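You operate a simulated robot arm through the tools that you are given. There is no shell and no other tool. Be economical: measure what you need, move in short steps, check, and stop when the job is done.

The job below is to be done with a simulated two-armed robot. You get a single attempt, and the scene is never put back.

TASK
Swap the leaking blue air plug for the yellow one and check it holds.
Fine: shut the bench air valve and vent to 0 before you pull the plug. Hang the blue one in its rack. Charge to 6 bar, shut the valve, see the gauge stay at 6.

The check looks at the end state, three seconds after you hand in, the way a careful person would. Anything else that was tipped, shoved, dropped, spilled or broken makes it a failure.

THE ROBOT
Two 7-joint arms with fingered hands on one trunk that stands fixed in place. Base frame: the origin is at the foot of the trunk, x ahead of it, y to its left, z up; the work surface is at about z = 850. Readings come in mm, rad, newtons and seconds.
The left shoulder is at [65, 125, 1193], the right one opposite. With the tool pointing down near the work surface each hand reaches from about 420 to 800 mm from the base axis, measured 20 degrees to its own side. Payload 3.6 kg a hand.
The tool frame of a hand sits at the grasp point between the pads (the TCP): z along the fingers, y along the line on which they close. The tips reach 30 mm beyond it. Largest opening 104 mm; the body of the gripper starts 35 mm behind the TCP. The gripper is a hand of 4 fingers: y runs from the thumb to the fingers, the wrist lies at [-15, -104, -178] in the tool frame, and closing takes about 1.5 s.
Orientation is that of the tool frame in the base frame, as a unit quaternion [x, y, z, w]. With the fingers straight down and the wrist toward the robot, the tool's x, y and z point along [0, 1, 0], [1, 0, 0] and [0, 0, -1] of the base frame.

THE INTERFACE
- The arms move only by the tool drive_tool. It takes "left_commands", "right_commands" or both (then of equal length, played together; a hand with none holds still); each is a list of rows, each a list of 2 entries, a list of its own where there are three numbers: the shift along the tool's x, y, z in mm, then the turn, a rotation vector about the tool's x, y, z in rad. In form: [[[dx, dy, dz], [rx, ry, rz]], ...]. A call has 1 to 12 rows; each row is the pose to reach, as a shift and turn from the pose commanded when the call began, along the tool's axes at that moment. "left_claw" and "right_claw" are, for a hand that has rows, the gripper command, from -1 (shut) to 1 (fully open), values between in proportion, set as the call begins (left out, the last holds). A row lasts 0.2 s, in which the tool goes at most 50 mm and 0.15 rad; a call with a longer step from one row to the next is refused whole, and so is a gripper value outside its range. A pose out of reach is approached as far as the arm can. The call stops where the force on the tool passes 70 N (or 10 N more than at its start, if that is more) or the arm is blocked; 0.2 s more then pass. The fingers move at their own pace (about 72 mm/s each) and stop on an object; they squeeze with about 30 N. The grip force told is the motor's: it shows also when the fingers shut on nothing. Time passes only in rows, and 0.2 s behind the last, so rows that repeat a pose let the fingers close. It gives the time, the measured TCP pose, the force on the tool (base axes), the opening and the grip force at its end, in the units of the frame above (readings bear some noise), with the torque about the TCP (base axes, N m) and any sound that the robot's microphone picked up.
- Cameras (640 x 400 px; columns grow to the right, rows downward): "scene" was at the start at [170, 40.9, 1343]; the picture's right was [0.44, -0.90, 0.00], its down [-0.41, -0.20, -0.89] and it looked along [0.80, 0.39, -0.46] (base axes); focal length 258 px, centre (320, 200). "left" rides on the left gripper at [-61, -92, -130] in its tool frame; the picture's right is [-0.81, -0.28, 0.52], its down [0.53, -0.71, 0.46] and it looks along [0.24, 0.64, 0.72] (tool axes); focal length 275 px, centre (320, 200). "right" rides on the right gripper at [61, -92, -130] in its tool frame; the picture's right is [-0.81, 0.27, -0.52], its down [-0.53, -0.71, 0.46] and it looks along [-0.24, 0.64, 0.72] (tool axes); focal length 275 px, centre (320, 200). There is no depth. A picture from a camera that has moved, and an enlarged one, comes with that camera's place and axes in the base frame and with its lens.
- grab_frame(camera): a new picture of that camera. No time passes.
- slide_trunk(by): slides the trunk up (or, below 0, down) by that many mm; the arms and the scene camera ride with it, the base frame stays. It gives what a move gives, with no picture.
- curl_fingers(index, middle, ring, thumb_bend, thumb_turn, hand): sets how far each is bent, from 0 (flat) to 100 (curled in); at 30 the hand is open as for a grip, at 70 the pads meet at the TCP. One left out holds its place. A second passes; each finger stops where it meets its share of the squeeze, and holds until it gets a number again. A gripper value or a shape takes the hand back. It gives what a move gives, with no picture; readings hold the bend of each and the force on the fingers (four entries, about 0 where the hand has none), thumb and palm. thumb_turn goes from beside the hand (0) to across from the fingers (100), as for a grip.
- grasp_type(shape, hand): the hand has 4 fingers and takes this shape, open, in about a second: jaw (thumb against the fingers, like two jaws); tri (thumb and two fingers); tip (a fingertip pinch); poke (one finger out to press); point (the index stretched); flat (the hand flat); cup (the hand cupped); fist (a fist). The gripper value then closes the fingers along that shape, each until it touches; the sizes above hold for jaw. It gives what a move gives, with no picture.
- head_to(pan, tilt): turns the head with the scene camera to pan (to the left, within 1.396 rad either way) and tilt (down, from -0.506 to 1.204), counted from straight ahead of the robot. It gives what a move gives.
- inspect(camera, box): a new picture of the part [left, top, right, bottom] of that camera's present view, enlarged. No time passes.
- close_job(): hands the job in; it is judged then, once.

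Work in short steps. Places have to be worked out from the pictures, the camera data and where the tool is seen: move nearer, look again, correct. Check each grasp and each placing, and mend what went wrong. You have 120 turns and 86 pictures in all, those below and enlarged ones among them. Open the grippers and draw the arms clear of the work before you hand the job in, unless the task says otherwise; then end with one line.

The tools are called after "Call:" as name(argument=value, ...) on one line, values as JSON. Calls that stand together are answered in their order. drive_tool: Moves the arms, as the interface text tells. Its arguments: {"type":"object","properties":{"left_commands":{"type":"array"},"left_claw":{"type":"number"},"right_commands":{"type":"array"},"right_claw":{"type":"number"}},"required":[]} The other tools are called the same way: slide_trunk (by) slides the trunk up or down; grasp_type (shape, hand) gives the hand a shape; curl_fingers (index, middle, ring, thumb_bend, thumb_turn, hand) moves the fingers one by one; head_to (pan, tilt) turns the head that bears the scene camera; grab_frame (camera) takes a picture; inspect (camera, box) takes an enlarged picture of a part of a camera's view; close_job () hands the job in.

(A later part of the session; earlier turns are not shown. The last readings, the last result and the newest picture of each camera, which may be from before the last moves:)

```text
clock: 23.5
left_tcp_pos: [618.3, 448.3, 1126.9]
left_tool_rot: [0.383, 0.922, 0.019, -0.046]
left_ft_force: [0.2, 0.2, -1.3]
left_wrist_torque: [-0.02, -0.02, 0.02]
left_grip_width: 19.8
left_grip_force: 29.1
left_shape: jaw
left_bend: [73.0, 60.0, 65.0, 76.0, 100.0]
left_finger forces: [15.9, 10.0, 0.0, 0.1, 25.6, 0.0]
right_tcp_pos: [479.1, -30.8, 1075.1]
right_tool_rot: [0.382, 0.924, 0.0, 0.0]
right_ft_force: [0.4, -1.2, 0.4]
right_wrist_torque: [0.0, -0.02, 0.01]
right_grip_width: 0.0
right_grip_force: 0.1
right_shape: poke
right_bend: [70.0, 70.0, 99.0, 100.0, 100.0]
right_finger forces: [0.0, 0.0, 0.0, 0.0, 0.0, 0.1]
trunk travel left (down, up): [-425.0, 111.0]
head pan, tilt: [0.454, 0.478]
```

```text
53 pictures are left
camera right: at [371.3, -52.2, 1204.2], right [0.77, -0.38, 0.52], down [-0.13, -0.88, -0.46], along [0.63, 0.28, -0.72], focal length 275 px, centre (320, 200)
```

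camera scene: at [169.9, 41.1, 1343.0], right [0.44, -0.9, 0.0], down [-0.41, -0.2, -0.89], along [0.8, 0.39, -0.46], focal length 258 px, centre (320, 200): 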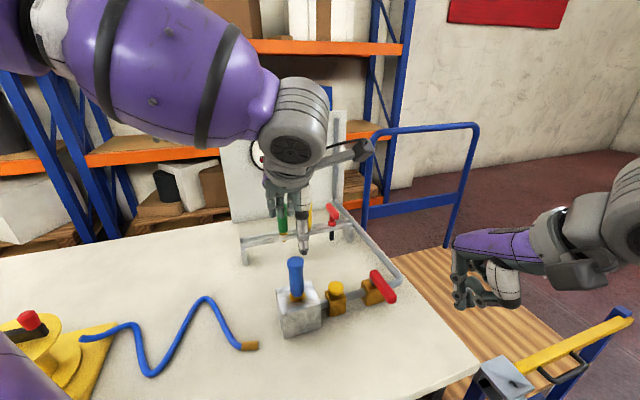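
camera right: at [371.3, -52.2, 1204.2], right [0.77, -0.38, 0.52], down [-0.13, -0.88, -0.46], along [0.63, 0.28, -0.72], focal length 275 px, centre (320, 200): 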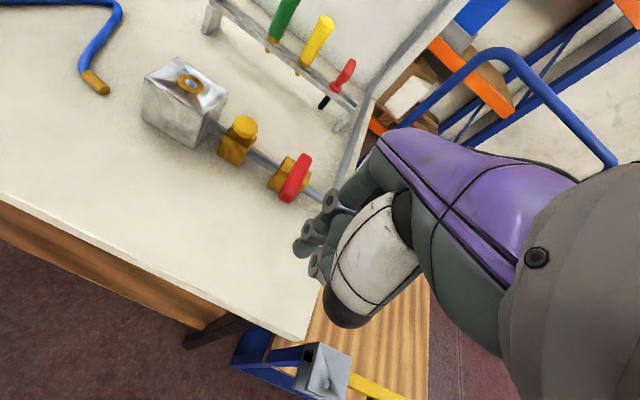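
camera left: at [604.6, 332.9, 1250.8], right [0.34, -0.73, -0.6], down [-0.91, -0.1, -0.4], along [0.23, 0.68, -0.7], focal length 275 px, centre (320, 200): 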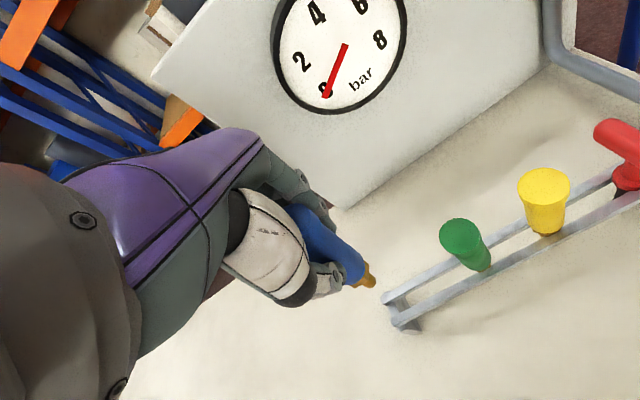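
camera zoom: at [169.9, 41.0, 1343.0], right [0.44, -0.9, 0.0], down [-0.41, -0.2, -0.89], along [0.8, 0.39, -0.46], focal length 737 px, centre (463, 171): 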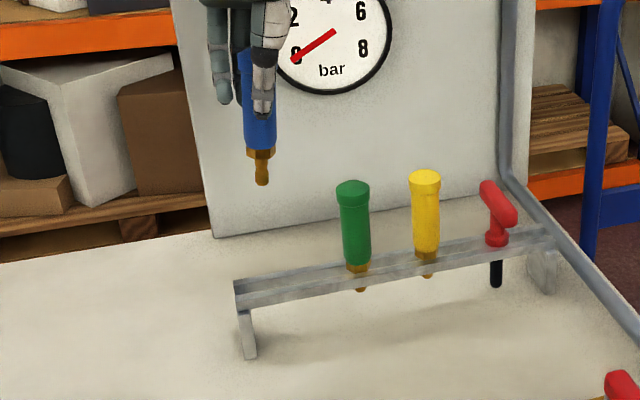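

The tip is at about (610,454,1031), and the slot runs from (589,482) to green at (667,402), so the target is (621,449). I'll shift to it and lower until the tip is about 20 mm above the rails, then check.

Call:
drive_tool(left_commands=[[[-11, 4, -1], [0, 0, 0]], [[-15, 4, 35], [0, 0, 0]], [[-18, 4, 70], [0, 0, 0]], [[-21, 4, 98], [0, 0, 0]], [[-21, 4, 98], [0, 0, 0]]])

Call:
inspect(camera="scene", box=[210, 170, 330, 275])

Call:
grab_frame(camera="left")

```text
clock: 24.7
left_tcp_pos: [628.6, 442.9, 1028.0]
left_tool_rot: [0.382, 0.923, 0.02, -0.046]
left_ft_force: [0.2, 0.8, -1.1]
left_wrist_torque: [0.04, -0.01, 0.02]
left_grip_width: 20.0
left_grip_force: 29.9
left_shape: jaw
left_bend: [73.0, 60.0, 65.0, 76.0, 100.0]
left_finger forces: [15.9, 10.2, 0.0, 0.0, 25.6, 0.0]
right_tcp_pos: [480.2, -29.1, 1074.4]
right_tool_rot: [0.382, 0.924, 0.001, 0.0]
right_ft_force: [-0.2, 0.0, 0.6]
right_wrist_torque: [0.01, 0.0, -0.01]
right_grip_width: 0.0
right_grip_force: 0.1
right_shape: poke
right_bend: [70.0, 70.0, 99.0, 100.0, 100.0]
right_finger forces: [0.1, 0.1, 0.0, 0.0, 0.0, 0.1]
trunk travel left (down, up): [-425.0, 111.0]
head pan, tilt: [0.454, 0.478]
```

```text
3.81 times, centred on (270, 222) of scene
camera zoom: at [169.8, 40.7, 1343.1], right [0.44, -0.9, 0.0], down [-0.41, -0.2, -0.89], along [0.8, 0.39, -0.46], focal length 982 px, centre (510, 114)
```

zoom: 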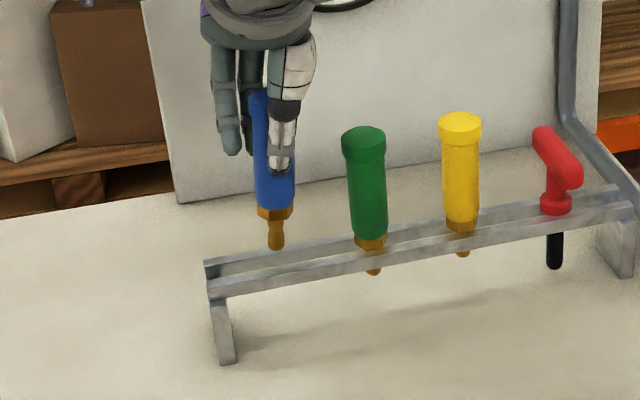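

```text
51 pictures are left
camera left: at [615.5, 326.9, 1151.0], right [0.34, -0.73, -0.6], down [-0.91, -0.1, -0.4], along [0.23, 0.68, -0.7], focal length 275 px, centre (320, 200)
```

left: 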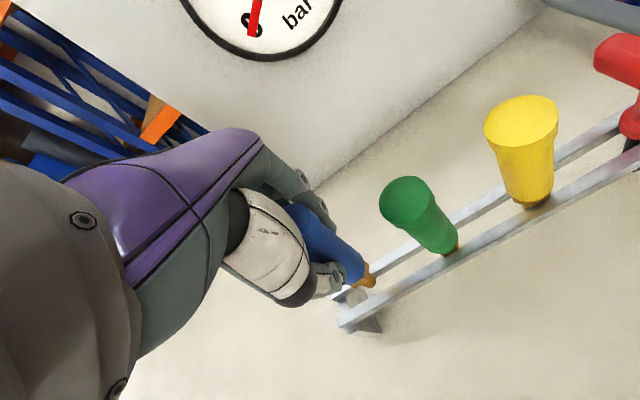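

The tip is at about (620,447,933), within 2 mm of the slot line. I'll zoom in on the tip against the slot before lowering.

Call:
inspect(camera="left", box=[310, 210, 480, 350])

Call:
inspect(camera="scene", box=[250, 205, 320, 255])

```text
2.86 times, centred on (395, 280) of left
camera zoom: at [615.5, 326.9, 1151.0], right [0.34, -0.73, -0.6], down [-0.91, -0.1, -0.4], along [0.23, 0.68, -0.7], focal length 786 px, centre (106, -29)
```

zoom: 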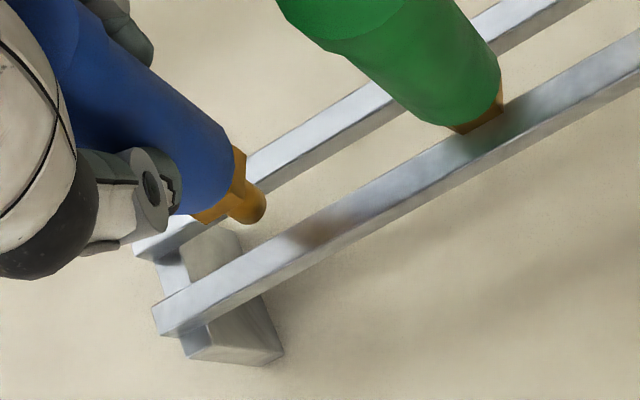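

```text
8.00 times, centred on (285, 230) of scene
camera zoom: at [169.8, 40.7, 1343.1], right [0.44, -0.9, 0.0], down [-0.41, -0.2, -0.89], along [0.8, 0.39, -0.46], focal length 2063 px, centre (600, -40)
```

zoom: 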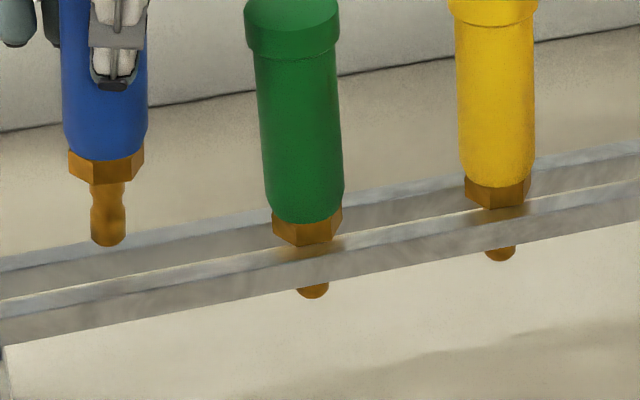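

The left view shows the slot centre about 4 mm further along +b than the tip. I'll shift +4 mm along tool y and lower another 14 mm, then look again.

Call:
drive_tool(left_commands=[[[0, 4, 0], [0, 0, 0]], [[-0.7, 4, 7], [0, 0, 0]], [[-1.4, 4, 14], [0, 0, 0]], [[-1.4, 4, 14], [0, 0, 0]]])

Call:
inspect(camera="left", box=[310, 210, 480, 350])

Call:
inspect(camera="scene", box=[250, 205, 320, 255])

```text
clock: 25.7
left_tcp_pos: [631.5, 446.2, 1013.3]
left_tool_rot: [0.383, 0.923, 0.019, -0.047]
left_ft_force: [-0.1, 0.5, -0.7]
left_wrist_torque: [0.01, 0.0, 0.0]
left_grip_width: 19.7
left_grip_force: 29.8
left_shape: jaw
left_bend: [73.0, 60.0, 65.0, 76.0, 100.0]
left_finger forces: [16.1, 10.2, 0.0, 0.0, 25.5, 0.0]
right_tcp_pos: [480.4, -31.7, 1074.0]
right_tool_rot: [0.383, 0.924, 0.001, 0.0]
right_ft_force: [0.3, 0.1, 0.1]
right_wrist_torque: [-0.01, -0.02, 0.0]
right_grip_width: 0.0
right_grip_force: 0.1
right_shape: poke
right_bend: [70.0, 70.0, 99.0, 100.0, 100.0]
right_finger forces: [0.1, 0.0, 0.1, 0.0, 0.0, 0.0]
trunk travel left (down, up): [-425.0, 111.0]
head pan, tilt: [0.454, 0.478]
```

```text
2.86 times, centred on (395, 280) of left
camera zoom: at [618.2, 329.4, 1136.7], right [0.34, -0.73, -0.6], down [-0.91, -0.1, -0.4], along [0.23, 0.68, -0.7], focal length 786 px, centre (106, -29)
```

zoom: 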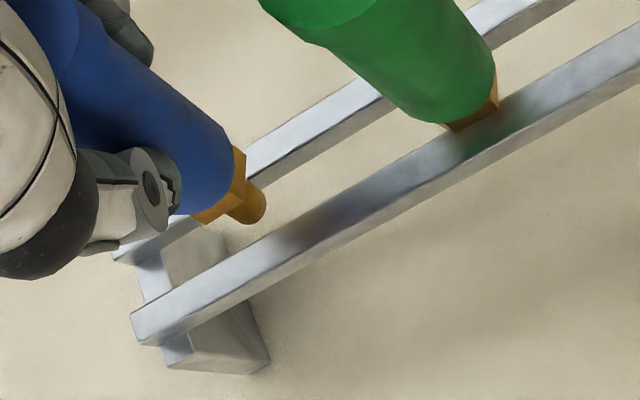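

```text
8.00 times, centred on (285, 230) of scene
camera zoom: at [170.0, 40.9, 1343.0], right [0.44, -0.9, 0.0], down [-0.41, -0.2, -0.89], along [0.8, 0.39, -0.46], focal length 2063 px, centre (600, -40)
```

zoom: 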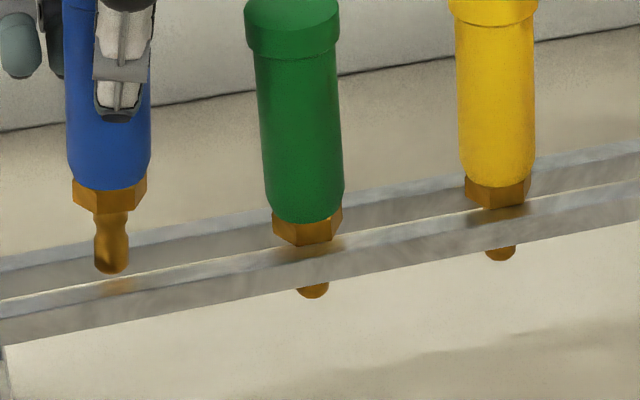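

The tip is nearly centred in the gap but about 2 mm toward the front. I'll shift +2 mm more and lower 14 mm while monitoring force.

Call:
drive_tool(left_commands=[[[0, 2.3, 0], [0, 0, 0]], [[-0.5, 2.3, 5], [0, 0, 0]], [[-1, 2.3, 10], [0, 0, 0]], [[-1.4, 2.3, 14], [0, 0, 0]], [[-1.4, 2.3, 14], [0, 0, 0]]])

Call:
inspect(camera="left", box=[310, 210, 480, 350])

Call:
inspect(camera="scene", box=[250, 205, 320, 255])

```text
clock: 26.9
left_tcp_pos: [631.9, 447.2, 999.7]
left_tool_rot: [0.383, 0.922, 0.02, -0.046]
left_ft_force: [-1.3, -0.1, -0.1]
left_wrist_torque: [-0.09, 0.08, 0.02]
left_grip_width: 19.8
left_grip_force: 29.9
left_shape: jaw
left_bend: [73.0, 60.0, 65.0, 76.0, 100.0]
left_finger forces: [16.2, 10.1, 0.0, 0.0, 26.9, 0.0]
right_tcp_pos: [480.1, -31.5, 1073.8]
right_tool_rot: [0.382, 0.924, 0.001, 0.0]
right_ft_force: [-0.8, 0.1, -0.8]
right_wrist_torque: [0.0, -0.02, 0.0]
right_grip_width: 0.1
right_grip_force: 0.0
right_shape: poke
right_bend: [70.0, 70.0, 99.0, 100.0, 100.0]
right_finger forces: [0.0, 0.0, 0.0, 0.0, 0.0, 0.0]
trunk travel left (down, up): [-425.0, 111.0]
head pan, tilt: [0.454, 0.478]
```

```text
2.86 times, centred on (395, 280) of left
camera zoom: at [619.8, 330.8, 1123.2], right [0.34, -0.73, -0.6], down [-0.91, -0.1, -0.4], along [0.23, 0.68, -0.7], focal length 786 px, centre (106, -29)
```

zoom: 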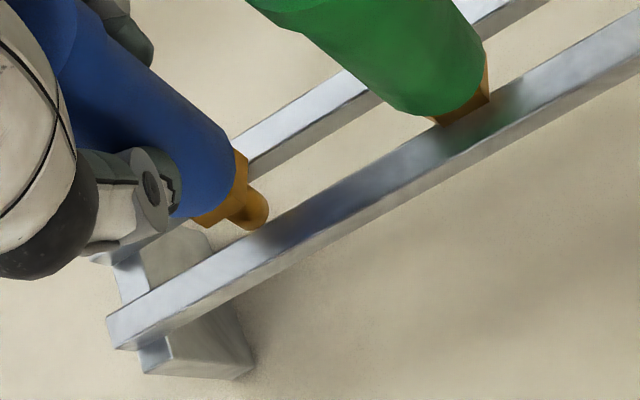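

```text
8.00 times, centred on (285, 230) of scene
camera zoom: at [169.9, 40.8, 1343.0], right [0.44, -0.9, 0.0], down [-0.41, -0.2, -0.89], along [0.8, 0.39, -0.46], focal length 2063 px, centre (600, -40)
```

zoom: 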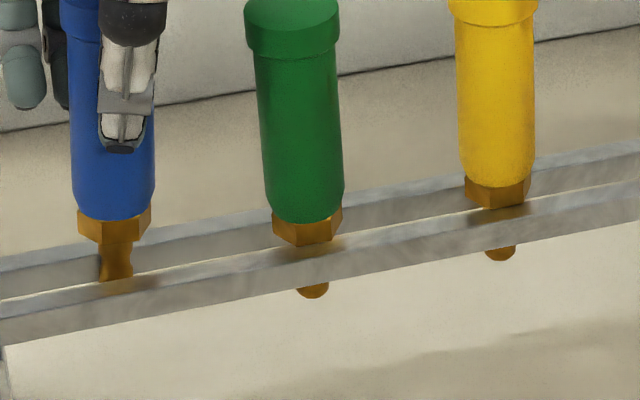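

The stem is entering the gap behind the front rail, with slight contact on the front side. I'll shift another +2 mm and lower further.

Call:
drive_tool(left_commands=[[[0, 2, 0], [0, 0, 0]], [[-0.4, 2, 4], [0, 0, 0]], [[-0.8, 2, 8], [0, 0, 0]], [[-1.1, 2, 11], [0, 0, 0]], [[-1.1, 2, 11], [0, 0, 0]]])

Call:
inspect(camera="left", box=[310, 210, 480, 350])

Call:
inspect(camera="scene", box=[250, 205, 320, 255])

```text
clock: 28.1
left_tcp_pos: [634.3, 447.9, 988.6]
left_tool_rot: [0.383, 0.922, 0.019, -0.046]
left_ft_force: [-2.8, -3.0, 1.9]
left_wrist_torque: [-0.22, 0.22, 0.01]
left_grip_width: 20.1
left_grip_force: 30.4
left_shape: jaw
left_bend: [73.0, 60.0, 65.0, 76.0, 100.0]
left_finger forces: [15.9, 9.9, 0.1, 0.0, 29.9, 0.0]
right_tcp_pos: [480.3, -31.4, 1074.8]
right_tool_rot: [0.383, 0.924, 0.0, 0.001]
right_ft_force: [-0.7, 0.0, 0.8]
right_wrist_torque: [-0.02, -0.02, -0.01]
right_grip_width: 0.4
right_grip_force: 0.0
right_shape: poke
right_bend: [70.0, 70.0, 99.0, 100.0, 100.0]
right_finger forces: [0.0, 0.0, 0.0, 0.0, 0.0, 0.0]
trunk travel left (down, up): [-425.0, 111.0]
head pan, tilt: [0.454, 0.478]
```

```text
2.86 times, centred on (395, 280) of left
camera zoom: at [620.8, 331.9, 1112.6], right [0.34, -0.73, -0.6], down [-0.91, -0.1, -0.4], along [0.23, 0.68, -0.7], focal length 786 px, centre (106, -29)
```

zoom: 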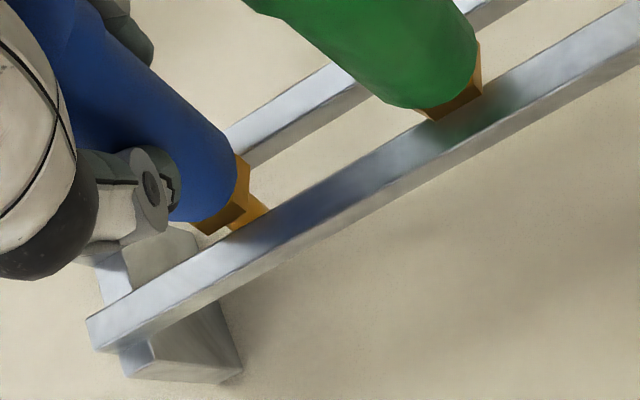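

```text
8.00 times, centred on (285, 230) of scene
camera zoom: at [169.4, 40.4, 1343.1], right [0.44, -0.9, 0.0], down [-0.41, -0.2, -0.89], along [0.8, 0.39, -0.46], focal length 2063 px, centre (600, -40)
```

zoom: 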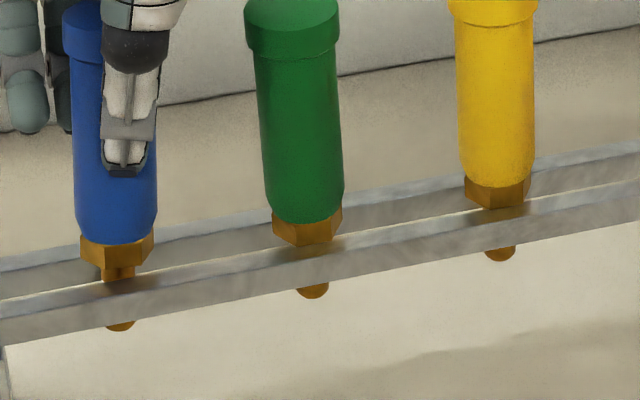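

The stem is through the slot and the small −b force means it's touching the rear rail. I'll ease back 1.5 mm and lower about 6 mm until the hex rests on the rails.

Call:
drive_tool(left_commands=[[[0, -1.5, 0], [0, 0, 0]], [[-0.2, -1.5, 2], [0, 0, 0]], [[-0.4, -1.5, 4], [0, 0, 0]], [[-0.6, -1.5, 6], [0, 0, 0]], [[-0.6, -1.5, 6], [0, 0, 0]]])

Call:
inspect(camera="scene", box=[250, 205, 320, 255])

```text
clock: 29.3
left_tcp_pos: [633.6, 446.3, 987.0]
left_tool_rot: [0.383, 0.923, 0.021, -0.043]
left_ft_force: [-5.0, -0.7, 26.4]
left_wrist_torque: [-0.02, 0.18, 0.06]
left_grip_width: 21.2
left_grip_force: 30.0
left_shape: jaw
left_bend: [73.0, 60.0, 65.0, 76.0, 100.0]
left_finger forces: [15.6, 13.4, 0.1, 0.0, 34.7, 0.0]
right_tcp_pos: [477.7, -31.5, 1075.9]
right_tool_rot: [0.383, 0.924, 0.001, 0.001]
right_ft_force: [0.7, 0.9, 0.1]
right_wrist_torque: [0.01, 0.01, -0.03]
right_grip_width: 0.0
right_grip_force: 0.0
right_shape: poke
right_bend: [70.0, 70.0, 99.0, 100.0, 100.0]
right_finger forces: [0.0, 0.0, 0.1, 0.0, 0.1, 0.0]
trunk travel left (down, up): [-425.0, 111.0]
head pan, tilt: [0.454, 0.478]
```

```text
8.00 times, centred on (285, 230) of scene
camera zoom: at [166.8, 39.0, 1343.7], right [0.44, -0.9, 0.0], down [-0.41, -0.2, -0.89], along [0.8, 0.39, -0.46], focal length 2063 px, centre (600, -40)
```

zoom: 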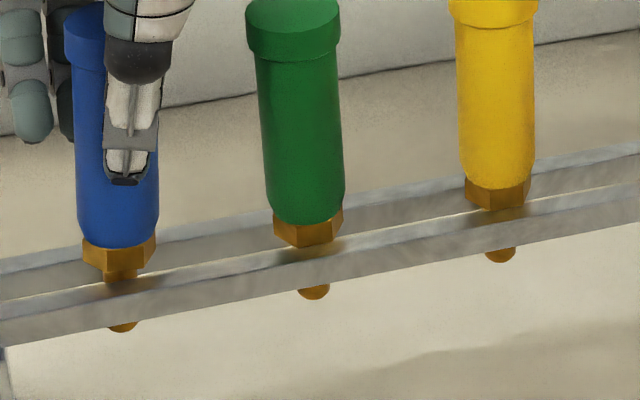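

The hex is bearing on the rails at 26 N, slightly skewed by my grip. I'll relieve the load by 2 mm, then open the fingers so it settles.

Call:
drive_tool(left_commands=[[[0.2, 0, -2.5], [0, 0, 0]], [[0.3, 0, -4], [0, 0, 0]], [[0.3, 0, -4], [0, 0, 0]]])

Call:
drive_tool(left_commands=[[[0, 0, 0], [0, 0, 0]], [[0, 0, 0], [0, 0, 0]], [[0, 0, 0], [0, 0, 0]], [[0, 0, 0], [0, 0, 0]], [[0, 0, 0], [0, 0, 0]], [[0, 0, 0], [0, 0, 0]]], left_claw=1)

Call:
inspect(camera="scene", box=[220, 180, 320, 260])

```text
clock: 30.1
left_tcp_pos: [632.7, 446.7, 986.3]
left_tool_rot: [0.381, 0.923, 0.02, -0.046]
left_ft_force: [-3.3, -1.6, 17.2]
left_wrist_torque: [-0.01, 0.07, 0.06]
left_grip_width: 21.5
left_grip_force: 29.8
left_shape: jaw
left_bend: [73.0, 60.0, 65.0, 76.0, 100.0]
left_finger forces: [16.6, 12.9, 0.1, 0.0, 32.4, 0.0]
right_tcp_pos: [478.2, -32.3, 1075.2]
right_tool_rot: [0.383, 0.924, 0.0, 0.0]
right_ft_force: [-0.3, -0.5, -0.2]
right_wrist_torque: [0.01, -0.02, 0.01]
right_grip_width: 0.0
right_grip_force: 0.0
right_shape: poke
right_bend: [70.0, 70.0, 99.0, 100.0, 100.0]
right_finger forces: [0.1, 0.1, 0.0, 0.0, 0.0, 0.1]
trunk travel left (down, up): [-425.0, 111.0]
head pan, tilt: [0.454, 0.478]
```

```text
clock: 31.5
left_tcp_pos: [634.9, 447.9, 985.9]
left_tool_rot: [0.382, 0.923, 0.019, -0.046]
left_ft_force: [0.5, 0.5, 0.3]
left_wrist_torque: [-0.01, 0.01, -0.02]
left_grip_width: 103.7
left_grip_force: 0.1
left_shape: jaw
left_bend: [30.0, 30.0, 30.0, 30.0, 98.0]
left_finger forces: [0.0, 0.0, 0.0, 0.0, 0.1, 0.0]
right_tcp_pos: [479.9, -30.8, 1074.5]
right_tool_rot: [0.383, 0.924, 0.0, 0.0]
right_ft_force: [-0.3, -0.2, 0.3]
right_wrist_torque: [-0.01, -0.02, -0.01]
right_grip_width: 0.1
right_grip_force: 0.0
right_shape: poke
right_bend: [70.0, 70.0, 99.0, 100.0, 100.0]
right_finger forces: [0.0, 0.0, 0.1, 0.0, 0.0, 0.0]
trunk travel left (down, up): [-425.0, 111.0]
head pan, tilt: [0.454, 0.478]
```

```text
5.00 times, centred on (270, 220) of scene
camera zoom: at [170.0, 40.9, 1343.0], right [0.44, -0.9, 0.0], down [-0.41, -0.2, -0.89], along [0.8, 0.39, -0.46], focal length 1289 px, centre (570, 100)
```

zoom: 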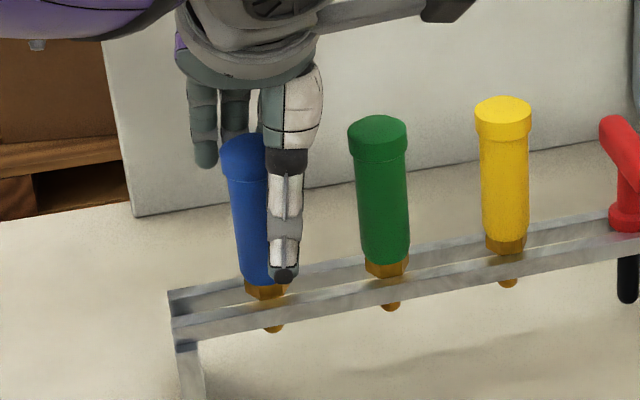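

Blue now hangs vertically, seated like the others. I'll raise the hand straight up, level it, and move over the yellow plug at about (717,350).

Call:
drive_tool(left_commands=[[[4, 0, -40], [0, 0, 0]], [[8, 0, -80], [0, 0, 0]], [[13, 0, -129], [0, 0, 0]], [[-27, -3, -134], [0, -0.04, 0]], [[-67, -6, -138], [0, -0.07, 0]], [[-100, -9, -141], [0, -0.1, 0]], [[-114, -11, -142], [0, -0.1, 0]], [[-114, -11, -142], [0, -0.1, 0]]])

Call:
grab_frame(camera="left")

Call:
inspect(camera="scene", box=[200, 110, 360, 260])

```text
clock: 33.3
left_tcp_pos: [698.5, 360.4, 1112.2]
left_tool_rot: [0.383, 0.924, 0.001, 0.0]
left_ft_force: [-0.5, -0.4, -0.2]
left_wrist_torque: [0.0, 0.01, -0.02]
left_grip_width: 104.0
left_grip_force: 0.1
left_shape: jaw
left_bend: [30.0, 30.0, 30.0, 30.0, 98.0]
left_finger forces: [0.0, 0.0, 0.1, 0.1, 0.0, 0.1]
left hand out of reach, approached as far as the arm can: row 6, 7, 8
right_tcp_pos: [479.6, -30.2, 1074.3]
right_tool_rot: [0.383, 0.924, 0.0, 0.001]
right_ft_force: [0.2, 0.0, -0.1]
right_wrist_torque: [0.02, 0.01, 0.03]
right_grip_width: 0.0
right_grip_force: 0.1
right_shape: poke
right_bend: [70.0, 70.0, 99.0, 100.0, 100.0]
right_finger forces: [0.0, 0.0, 0.0, 0.0, 0.0, 0.0]
trunk travel left (down, up): [-425.0, 111.0]
head pan, tilt: [0.454, 0.478]
```

```text
40 pictures are left
camera left: at [677.3, 253.6, 1242.2], right [0.38, -0.77, -0.52], down [-0.88, -0.13, -0.45], along [0.28, 0.63, -0.72], focal length 275 px, centre (320, 200)
```

left: 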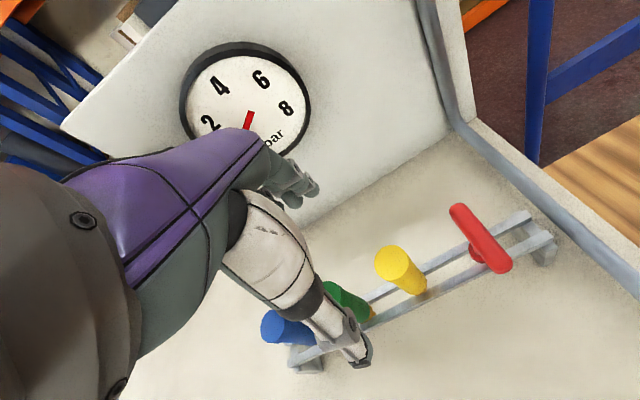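

```text
2.67 times, centred on (280, 185) of scene
camera zoom: at [170.3, 40.7, 1343.0], right [0.44, -0.9, 0.0], down [-0.41, -0.2, -0.89], along [0.8, 0.39, -0.46], focal length 688 px, centre (427, 240)
```

zoom: 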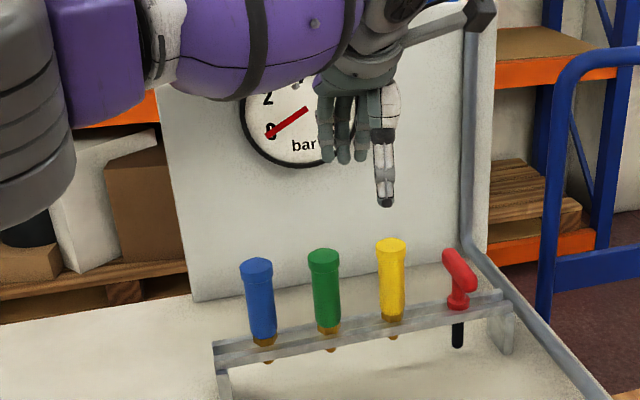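

The arm is at its reach limit there with the hand vertical. Leaning the hand so the fingers point outward brings the wrist back, so I'll tilt it −0.2 rad about tool x and check the result.

Call:
drive_tool(left_commands=[[[0, -15, 0], [-0.1, 0, 0]], [[0, -15, 0], [-0.2, 0, 0]], [[0, -15, 0], [-0.2, 0, 0]]])

```text
clock: 34.1
left_tcp_pos: [688.6, 350.6, 1111.6]
left_tool_rot: [0.381, 0.919, 0.093, 0.038]
left_ft_force: [1.1, -0.5, 0.1]
left_wrist_torque: [0.04, 0.02, 0.0]
left_grip_width: 103.9
left_grip_force: 0.0
left_shape: jaw
left_bend: [30.0, 30.0, 30.0, 30.0, 98.0]
left_finger forces: [0.0, 0.0, 0.0, 0.0, 0.1, 0.0]
right_tcp_pos: [479.7, -31.1, 1074.7]
right_tool_rot: [0.383, 0.924, 0.0, 0.0]
right_ft_force: [0.6, 0.4, -0.5]
right_wrist_torque: [0.0, -0.02, 0.01]
right_grip_width: 0.0
right_grip_force: 0.1
right_shape: poke
right_bend: [70.0, 70.0, 99.0, 100.0, 100.0]
right_finger forces: [0.0, 0.0, 0.1, 0.0, 0.0, 0.0]
trunk travel left (down, up): [-425.0, 111.0]
head pan, tilt: [0.454, 0.478]
```

The tilt worked and the command reference follows the measured pose. I'll move over yellow at (718,349) and lower to TCP z≈1050 for a check.

Call:
drive_tool(left_commands=[[[-22, 19, 4], [0, 0, 0]], [[-22, 13, 34], [0, 0, 0]], [[-22, 7, 64], [0, 0, 0]], [[-22, 7, 64], [0, 0, 0]]])

Call:
inspect(camera="scene", box=[230, 150, 350, 250])

Call:
grab_frame(camera="left")

```text
clock: 35.1
left_tcp_pos: [718.0, 348.1, 1049.2]
left_tool_rot: [0.381, 0.919, 0.092, 0.038]
left_ft_force: [-0.1, 0.5, -0.1]
left_wrist_torque: [0.0, -0.01, -0.05]
left_grip_width: 103.8
left_grip_force: 0.0
left_shape: jaw
left_bend: [30.0, 30.0, 30.0, 30.0, 98.0]
left_finger forces: [0.0, 0.0, 0.1, 0.0, 0.1, 0.1]
right_tcp_pos: [479.5, -30.5, 1074.7]
right_tool_rot: [0.383, 0.924, 0.0, 0.0]
right_ft_force: [-0.3, 0.2, 0.1]
right_wrist_torque: [0.02, 0.0, 0.02]
right_grip_width: 0.1
right_grip_force: 0.1
right_shape: poke
right_bend: [70.0, 70.0, 99.0, 100.0, 100.0]
right_finger forces: [0.0, 0.1, 0.0, 0.1, 0.0, 0.0]
trunk travel left (down, up): [-425.0, 111.0]
head pan, tilt: [0.454, 0.478]
```

```text
4.00 times, centred on (290, 200) of scene
camera zoom: at [169.4, 41.0, 1343.1], right [0.44, -0.9, 0.0], down [-0.41, -0.2, -0.89], along [0.8, 0.39, -0.46], focal length 1031 px, centre (440, 200)
```

zoom: 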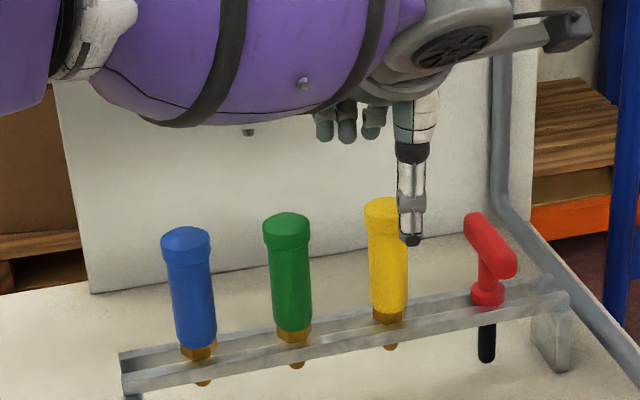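

```text
37 pictures are left
camera left: at [678.1, 224.5, 1160.0], right [0.45, -0.69, -0.56], down [-0.81, -0.05, -0.59], along [0.38, 0.72, -0.58], focal length 275 px, centre (320, 200)
```

left: 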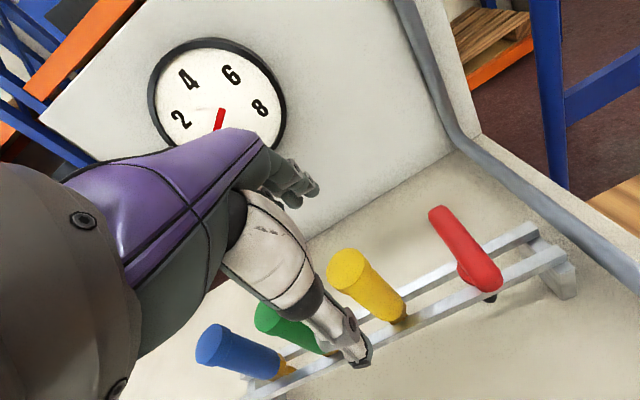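

The refined yellow position is (720,350). I'll lower to TCP z≈987 around its handle.

Call:
drive_tool(left_commands=[[[0, 2, 0], [0, 0, 0]], [[0, -3, 25], [0, 0, 0]], [[0, -7, 46], [0, 0, 0]], [[0, -10, 61], [0, 0, 0]], [[0, -10, 61], [0, 0, 0]]])

Call:
inspect(camera="scene", box=[230, 150, 350, 250])

Call:
grab_frame(camera="left")

```text
clock: 36.3
left_tcp_pos: [719.4, 350.0, 989.5]
left_tool_rot: [0.381, 0.919, 0.093, 0.039]
left_ft_force: [-0.6, 0.1, 0.6]
left_wrist_torque: [-0.03, 0.01, 0.02]
left_grip_width: 103.9
left_grip_force: 0.0
left_shape: jaw
left_bend: [30.0, 30.0, 30.0, 30.0, 98.0]
left_finger forces: [0.0, 0.0, 0.1, 0.0, 0.1, 0.0]
right_tcp_pos: [480.3, -30.9, 1073.6]
right_tool_rot: [0.383, 0.924, 0.0, 0.0]
right_ft_force: [-0.3, 0.2, -0.6]
right_wrist_torque: [0.0, 0.01, -0.01]
right_grip_width: 0.2
right_grip_force: 0.0
right_shape: poke
right_bend: [70.0, 70.0, 99.0, 100.0, 100.0]
right_finger forces: [0.0, 0.0, 0.0, 0.0, 0.0, 0.0]
trunk travel left (down, up): [-425.0, 111.0]
head pan, tilt: [0.454, 0.478]
```

```text
4.00 times, centred on (290, 200) of scene
camera zoom: at [169.9, 40.8, 1343.0], right [0.44, -0.9, 0.0], down [-0.41, -0.2, -0.89], along [0.8, 0.39, -0.46], focal length 1031 px, centre (440, 200)
```

zoom: 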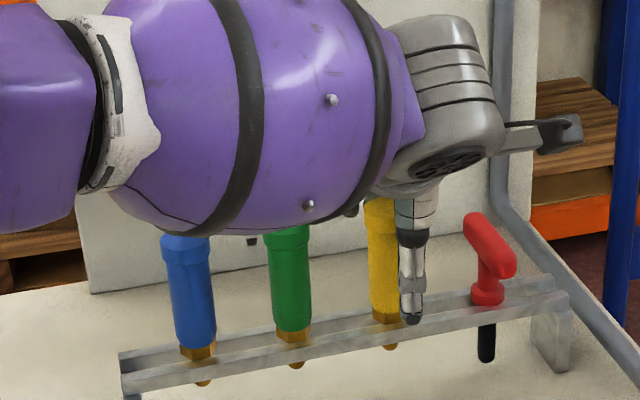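

```text
35 pictures are left
camera left: at [680.0, 225.6, 1098.3], right [0.45, -0.69, -0.56], down [-0.81, -0.05, -0.59], along [0.38, 0.72, -0.58], focal length 275 px, centre (320, 200)
```

left: 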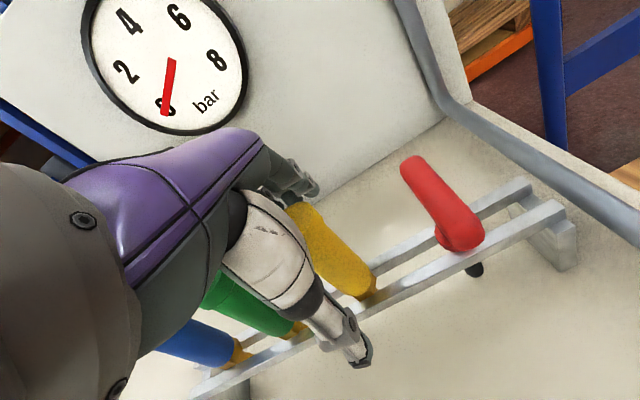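

The position looks right. I'll nudge 3 mm toward tool +x to centre the thumb better than on the blue grip, then close.

Call:
drive_tool(left_commands=[[[3, 0, 0], [0, 0, 0]], [[3, 0, 0], [0, 0, 0]], [[3, 0, 0], [0, 0, 0]], [[3, 0, 0], [0, 0, 0]], [[3, 0, 0], [0, 0, 0]], [[3, 0, 0], [0, 0, 0]], [[3, 0, 0], [0, 0, 0]], [[3, 0, 0], [0, 0, 0]]], left_claw=-1)

Call:
inspect(camera="scene", box=[230, 150, 350, 250])

```text
clock: 38.1
left_tcp_pos: [718.0, 352.1, 988.9]
left_tool_rot: [0.381, 0.919, 0.092, 0.038]
left_ft_force: [0.1, -0.2, 0.1]
left_wrist_torque: [-0.06, 0.03, 0.02]
left_grip_width: 17.7
left_grip_force: 30.0
left_shape: jaw
left_bend: [73.0, 66.0, 69.0, 75.0, 100.0]
left_finger forces: [18.0, 7.0, 0.0, 0.0, 25.6, 0.1]
right_tcp_pos: [480.0, -29.9, 1075.5]
right_tool_rot: [0.383, 0.924, 0.0, 0.0]
right_ft_force: [0.3, 0.1, 0.3]
right_wrist_torque: [-0.01, 0.01, -0.02]
right_grip_width: 0.1
right_grip_force: 0.0
right_shape: poke
right_bend: [70.0, 70.0, 99.0, 100.0, 100.0]
right_finger forces: [0.0, 0.0, 0.1, 0.0, 0.1, 0.0]
trunk travel left (down, up): [-425.0, 111.0]
head pan, tilt: [0.454, 0.478]
```

```text
4.00 times, centred on (290, 200) of scene
camera zoom: at [170.0, 40.9, 1343.0], right [0.44, -0.9, 0.0], down [-0.41, -0.2, -0.89], along [0.8, 0.39, -0.46], focal length 1031 px, centre (440, 200)
```

zoom: 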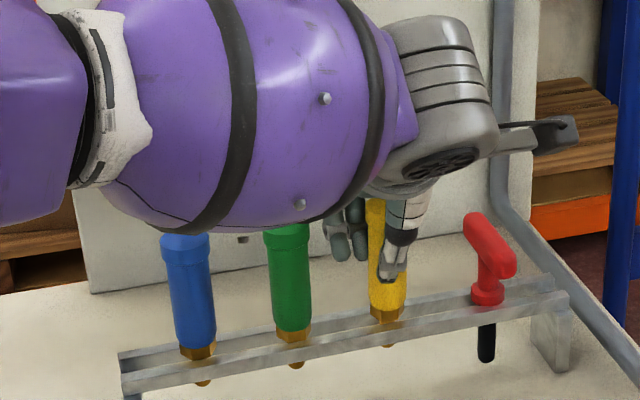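

Yellow is gripped. I'll lift it straight up 70 mm in base axes.

Call:
drive_tool(left_commands=[[[0, 2, -10], [0, 0, 0]], [[0, 4, -20], [0, 0, 0]], [[0, 8, -39], [0, 0, 0]], [[0, 14, -69], [0, 0, 0]], [[0, 20, -98], [0, 0, 0]], [[0, 20, -98], [0, 0, 0]]])

Call:
inspect(camera="scene", box=[210, 130, 370, 260])

```text
clock: 39.5
left_tcp_pos: [718.1, 352.7, 1087.5]
left_tool_rot: [0.381, 0.919, 0.092, 0.038]
left_ft_force: [0.4, 0.4, -0.7]
left_wrist_torque: [0.0, -0.03, -0.02]
left_grip_width: 17.6
left_grip_force: 30.1
left_shape: jaw
left_bend: [73.0, 66.0, 69.0, 75.0, 100.0]
left_finger forces: [18.3, 7.2, 0.1, 0.1, 25.1, 0.0]
right_tcp_pos: [481.0, -30.6, 1075.4]
right_tool_rot: [0.382, 0.924, 0.0, -0.001]
right_ft_force: [-0.4, -0.6, 0.0]
right_wrist_torque: [0.04, -0.05, 0.0]
right_grip_width: 0.1
right_grip_force: 0.0
right_shape: poke
right_bend: [70.0, 70.0, 99.0, 100.0, 100.0]
right_finger forces: [0.0, 0.1, 0.1, 0.1, 0.0, 0.0]
trunk travel left (down, up): [-425.0, 111.0]
head pan, tilt: [0.454, 0.478]
```

```text
3.08 times, centred on (290, 195) of scene
camera zoom: at [170.3, 41.0, 1342.9], right [0.44, -0.9, 0.0], down [-0.41, -0.2, -0.89], along [0.8, 0.39, -0.46], focal length 793 px, centre (412, 215)
```

zoom: 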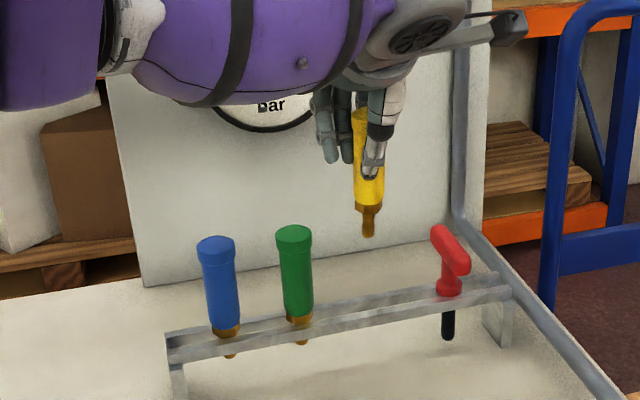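

Yellow is out cleanly. I'll carry it horizontally to above the socket near (487,247), then check the tip.

Call:
drive_tool(left_commands=[[[13, -33, -17], [0, 0, 0]], [[28, -73, -25], [0, 0, 0]], [[43, -113, -33], [0, 0, 0]], [[58, -153, -41], [0, 0, 0]], [[74, -193, -49], [0, 0, 0]], [[86, -222, -55], [0, 0, 0]], [[90.5, -233, -57], [0, 0, 0]], [[90.5, -233, -57], [0, 0, 0]]])

Call:
inspect(camera="scene", box=[230, 180, 370, 340])

Call:
inspect(camera="left", box=[270, 180, 520, 380])

```text
clock: 41.3
left_tcp_pos: [482.9, 247.3, 1099.1]
left_tool_rot: [0.381, 0.919, 0.092, 0.038]
left_ft_force: [-0.4, 0.5, -0.7]
left_wrist_torque: [0.02, 0.02, -0.02]
left_grip_width: 17.4
left_grip_force: 29.6
left_shape: jaw
left_bend: [73.0, 66.0, 69.0, 75.0, 100.0]
left_finger forces: [18.3, 6.9, 0.0, 0.0, 25.0, 0.0]
right_tcp_pos: [481.0, -31.1, 1075.1]
right_tool_rot: [0.383, 0.924, 0.0, 0.001]
right_ft_force: [-0.7, 0.0, -0.7]
right_wrist_torque: [-0.02, 0.0, 0.03]
right_grip_width: 0.1
right_grip_force: 0.1
right_shape: poke
right_bend: [70.0, 70.0, 99.0, 100.0, 100.0]
right_finger forces: [0.0, 0.0, 0.0, 0.0, 0.1, 0.0]
trunk travel left (down, up): [-425.0, 111.0]
head pan, tilt: [0.454, 0.478]
```

```text
2.50 times, centred on (300, 260) of scene
camera zoom: at [170.1, 40.9, 1343.0], right [0.44, -0.9, 0.0], down [-0.41, -0.2, -0.89], along [0.8, 0.39, -0.46], focal length 645 px, centre (370, 50)
```

zoom: 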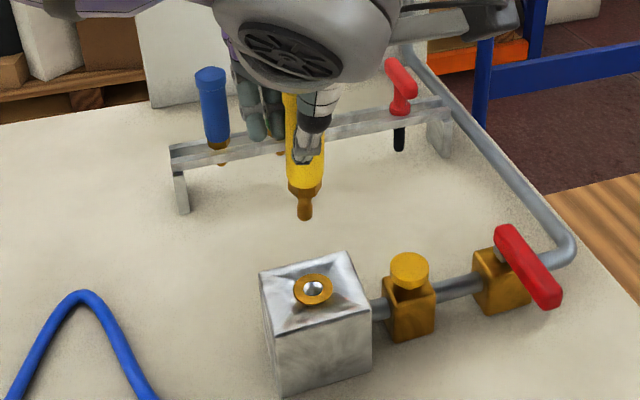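

```text
2.00 times, centred on (395, 280) of left
camera zoom: at [443.1, 123.2, 1207.7], right [0.45, -0.69, -0.56], down [-0.81, -0.05, -0.59], along [0.38, 0.72, -0.58], focal length 551 px, centre (170, 40)
```

zoom: 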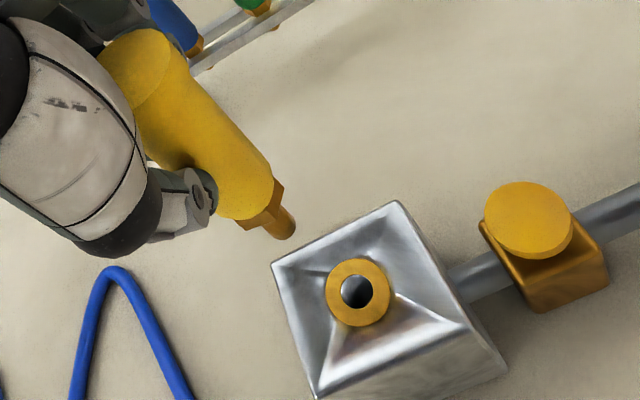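

The tip is at (488.4,251,1003) and the socket at (486.6,246.3,932), with the plug vertical within about 2°. I'll correct the offset and lower to about 13 mm above the ring.

Call:
drive_tool(left_commands=[[[-2, -4.5, -1], [0, 0, 0]], [[-2, -10, 27], [0, 0, 0]], [[-2, -16, 56], [0, 0, 0]], [[-2, -16, 56], [0, 0, 0]]])

Call:
inspect(camera="scene", box=[270, 240, 330, 300])

Call:
inspect(camera="left", box=[330, 230, 480, 350])

```text
clock: 42.3
left_tcp_pos: [481.1, 243.2, 1040.3]
left_tool_rot: [0.382, 0.919, 0.093, 0.038]
left_ft_force: [0.1, -0.1, -0.4]
left_wrist_torque: [-0.03, -0.01, -0.02]
left_grip_width: 17.7
left_grip_force: 29.9
left_shape: jaw
left_bend: [73.0, 66.0, 69.0, 75.0, 100.0]
left_finger forces: [18.4, 6.9, 0.1, 0.0, 25.0, 0.1]
right_tcp_pos: [479.5, -30.8, 1074.8]
right_tool_rot: [0.383, 0.924, 0.0, 0.0]
right_ft_force: [0.2, -0.2, -0.5]
right_wrist_torque: [-0.02, 0.02, 0.02]
right_grip_width: 0.0
right_grip_force: 0.0
right_shape: poke
right_bend: [70.0, 70.0, 99.0, 100.0, 100.0]
right_finger forces: [0.1, 0.1, 0.1, 0.1, 0.0, 0.1]
trunk travel left (down, up): [-425.0, 111.0]
head pan, tilt: [0.454, 0.478]
```

```text
6.67 times, centred on (300, 270) of scene
camera zoom: at [169.8, 40.9, 1343.0], right [0.44, -0.9, 0.0], down [-0.41, -0.2, -0.89], along [0.8, 0.39, -0.46], focal length 1719 px, centre (453, -267)
```

zoom: 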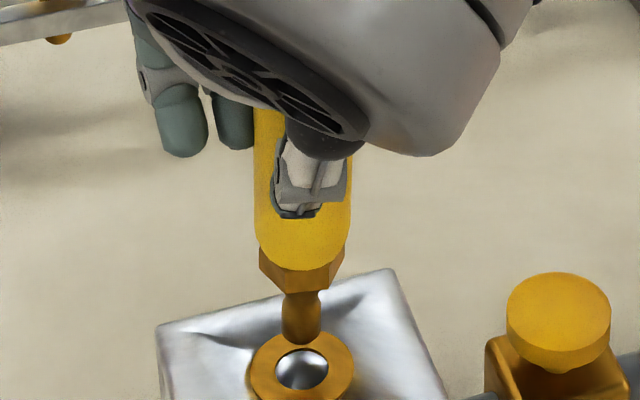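

```text
3.33 times, centred on (405, 290) of left
camera zoom: at [442.1, 118.3, 1149.6], right [0.45, -0.69, -0.56], down [-0.81, -0.05, -0.59], along [0.38, 0.72, -0.58], focal length 918 px, centre (37, -100)
```

zoom: 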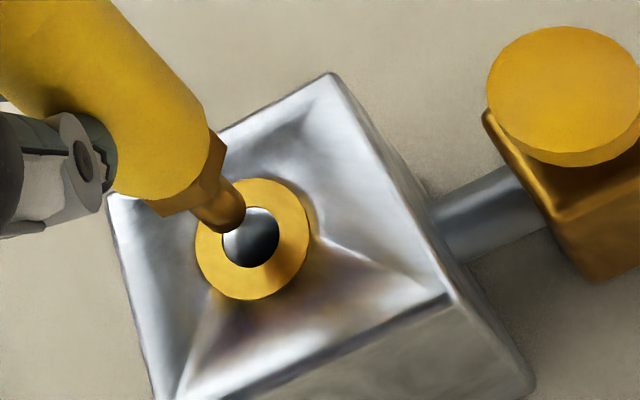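

Tip and hole agree within about 1 mm in both views. I'll lower 22 mm and check the forces.

Call:
drive_tool(left_commands=[[[0.3, -1.5, 5], [0, 0, 0]], [[0.3, -2.5, 11], [0, 0, 0]], [[0.3, -3.6, 16], [0, 0, 0]], [[0.3, -4.7, 21.5], [0, 0, 0]], [[0.3, -4.7, 21.5], [0, 0, 0]]])

Call:
inspect(camera="scene", box=[270, 240, 330, 300])

```text
clock: 43.5
left_tcp_pos: [481.7, 241.8, 1019.0]
left_tool_rot: [0.381, 0.919, 0.092, 0.039]
left_ft_force: [-0.1, 0.3, -0.7]
left_wrist_torque: [-0.05, 0.03, 0.0]
left_grip_width: 17.3
left_grip_force: 29.4
left_shape: jaw
left_bend: [73.0, 66.0, 69.0, 75.0, 100.0]
left_finger forces: [18.4, 6.9, 0.1, 0.0, 25.0, 0.0]
right_tcp_pos: [479.4, -30.2, 1074.2]
right_tool_rot: [0.383, 0.924, 0.0, 0.0]
right_ft_force: [-0.4, -0.7, -1.0]
right_wrist_torque: [0.01, 0.0, -0.01]
right_grip_width: 0.0
right_grip_force: 0.2
right_shape: poke
right_bend: [70.0, 70.0, 99.0, 100.0, 100.0]
right_finger forces: [0.0, 0.0, 0.0, 0.0, 0.0, 0.0]
trunk travel left (down, up): [-425.0, 111.0]
head pan, tilt: [0.454, 0.478]
```

```text
6.67 times, centred on (300, 270) of scene
camera zoom: at [170.0, 40.9, 1343.0], right [0.44, -0.9, 0.0], down [-0.41, -0.2, -0.89], along [0.8, 0.39, -0.46], focal length 1719 px, centre (453, -267)
```

zoom: 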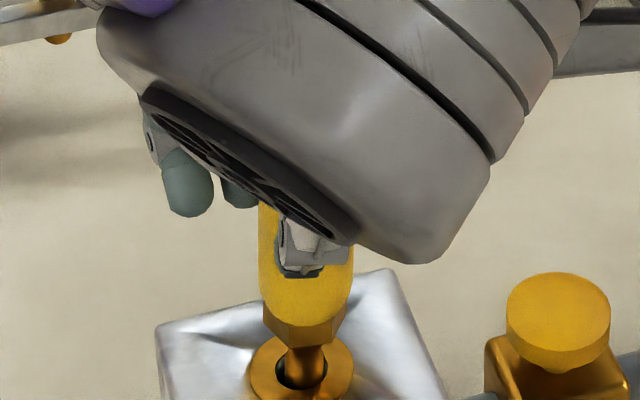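

The stem is in the hole with no contact force. I'll push on down to the seat.

Call:
drive_tool(left_commands=[[[0, -1, 5], [0, 0, 0]], [[0, -2, 10], [0, 0, 0]], [[0, -3, 14], [0, 0, 0]], [[0, -3.6, 18], [0, 0, 0]], [[0, -4.2, 21], [0, 0, 0]], [[0, -4.2, 21], [0, 0, 0]]])

Call:
inspect(camera="scene", box=[270, 240, 330, 300])

```text
clock: 44.9
left_tcp_pos: [481.8, 242.1, 996.4]
left_tool_rot: [0.38, 0.919, 0.093, 0.038]
left_ft_force: [-0.5, 0.1, 1.8]
left_wrist_torque: [0.01, 0.0, -0.01]
left_grip_width: 17.3
left_grip_force: 30.1
left_shape: jaw
left_bend: [73.0, 66.0, 69.0, 75.0, 100.0]
left_finger forces: [18.7, 7.5, 0.0, 0.1, 25.4, 0.0]
right_tcp_pos: [481.1, -30.3, 1075.1]
right_tool_rot: [0.382, 0.924, 0.001, -0.001]
right_ft_force: [0.5, -0.2, -0.8]
right_wrist_torque: [0.02, 0.01, 0.03]
right_grip_width: 0.1
right_grip_force: 0.0
right_shape: poke
right_bend: [70.0, 70.0, 99.0, 100.0, 100.0]
right_finger forces: [0.0, 0.1, 0.1, 0.0, 0.0, 0.0]
trunk travel left (down, up): [-425.0, 111.0]
head pan, tilt: [0.454, 0.478]
```

```text
6.67 times, centred on (300, 270) of scene
camera zoom: at [169.9, 40.9, 1343.0], right [0.44, -0.9, 0.0], down [-0.41, -0.2, -0.89], along [0.8, 0.39, -0.46], focal length 1719 px, centre (453, -267)
```

zoom: 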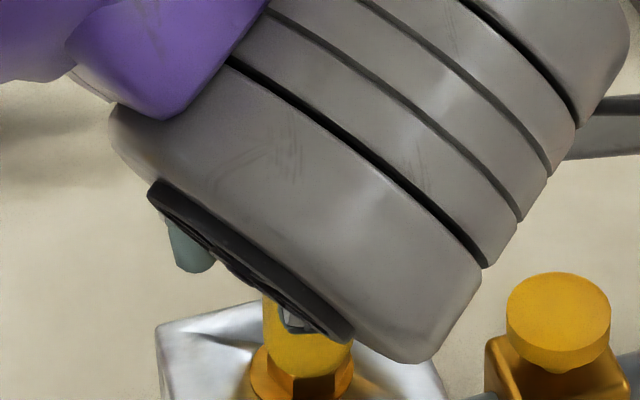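

It's nearly seated, with about 2 N of resistance. I'll press a few more millimetres to seat it firmly.

Call:
drive_tool(left_commands=[[[0, -0.4, 2], [0, 0, 0]], [[0, -0.8, 4], [0, 0, 0]], [[0, -1.2, 6], [0, 0, 0]], [[0, -1.2, 6], [0, 0, 0]]])

Call:
inspect(camera="left", box=[330, 230, 480, 350])

```text
clock: 45.9
left_tcp_pos: [480.3, 242.3, 993.6]
left_tool_rot: [0.379, 0.919, 0.095, 0.041]
left_ft_force: [-4.2, 6.7, 29.3]
left_wrist_torque: [0.28, -0.1, 0.16]
left_grip_width: 20.0
left_grip_force: 30.5
left_shape: jaw
left_bend: [73.0, 65.0, 69.0, 78.0, 100.0]
left_finger forces: [20.7, 13.1, 0.1, 0.1, 29.2, 0.0]
right_tcp_pos: [478.1, -30.6, 1075.8]
right_tool_rot: [0.383, 0.924, 0.0, 0.001]
right_ft_force: [-0.8, -0.5, -0.2]
right_wrist_torque: [-0.01, -0.02, 0.01]
right_grip_width: 0.0
right_grip_force: 0.0
right_shape: poke
right_bend: [70.0, 70.0, 99.0, 100.0, 100.0]
right_finger forces: [0.1, 0.1, 0.1, 0.0, 0.0, 0.1]
trunk travel left (down, up): [-425.0, 111.0]
head pan, tilt: [0.454, 0.478]
```

```text
3.33 times, centred on (405, 290) of left
camera zoom: at [440.2, 117.9, 1102.5], right [0.46, -0.69, -0.56], down [-0.8, -0.05, -0.59], along [0.38, 0.72, -0.58], focal length 918 px, centre (37, -100)
```

zoom: 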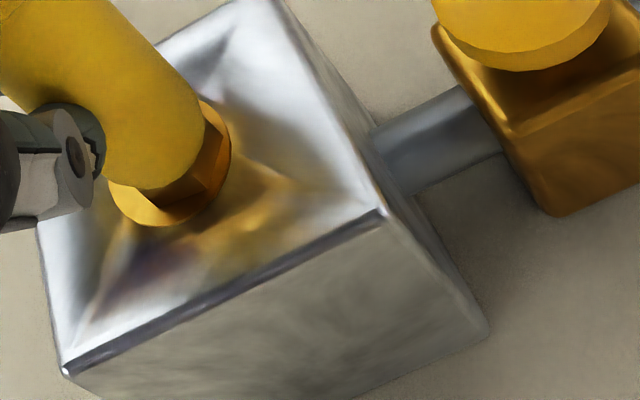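

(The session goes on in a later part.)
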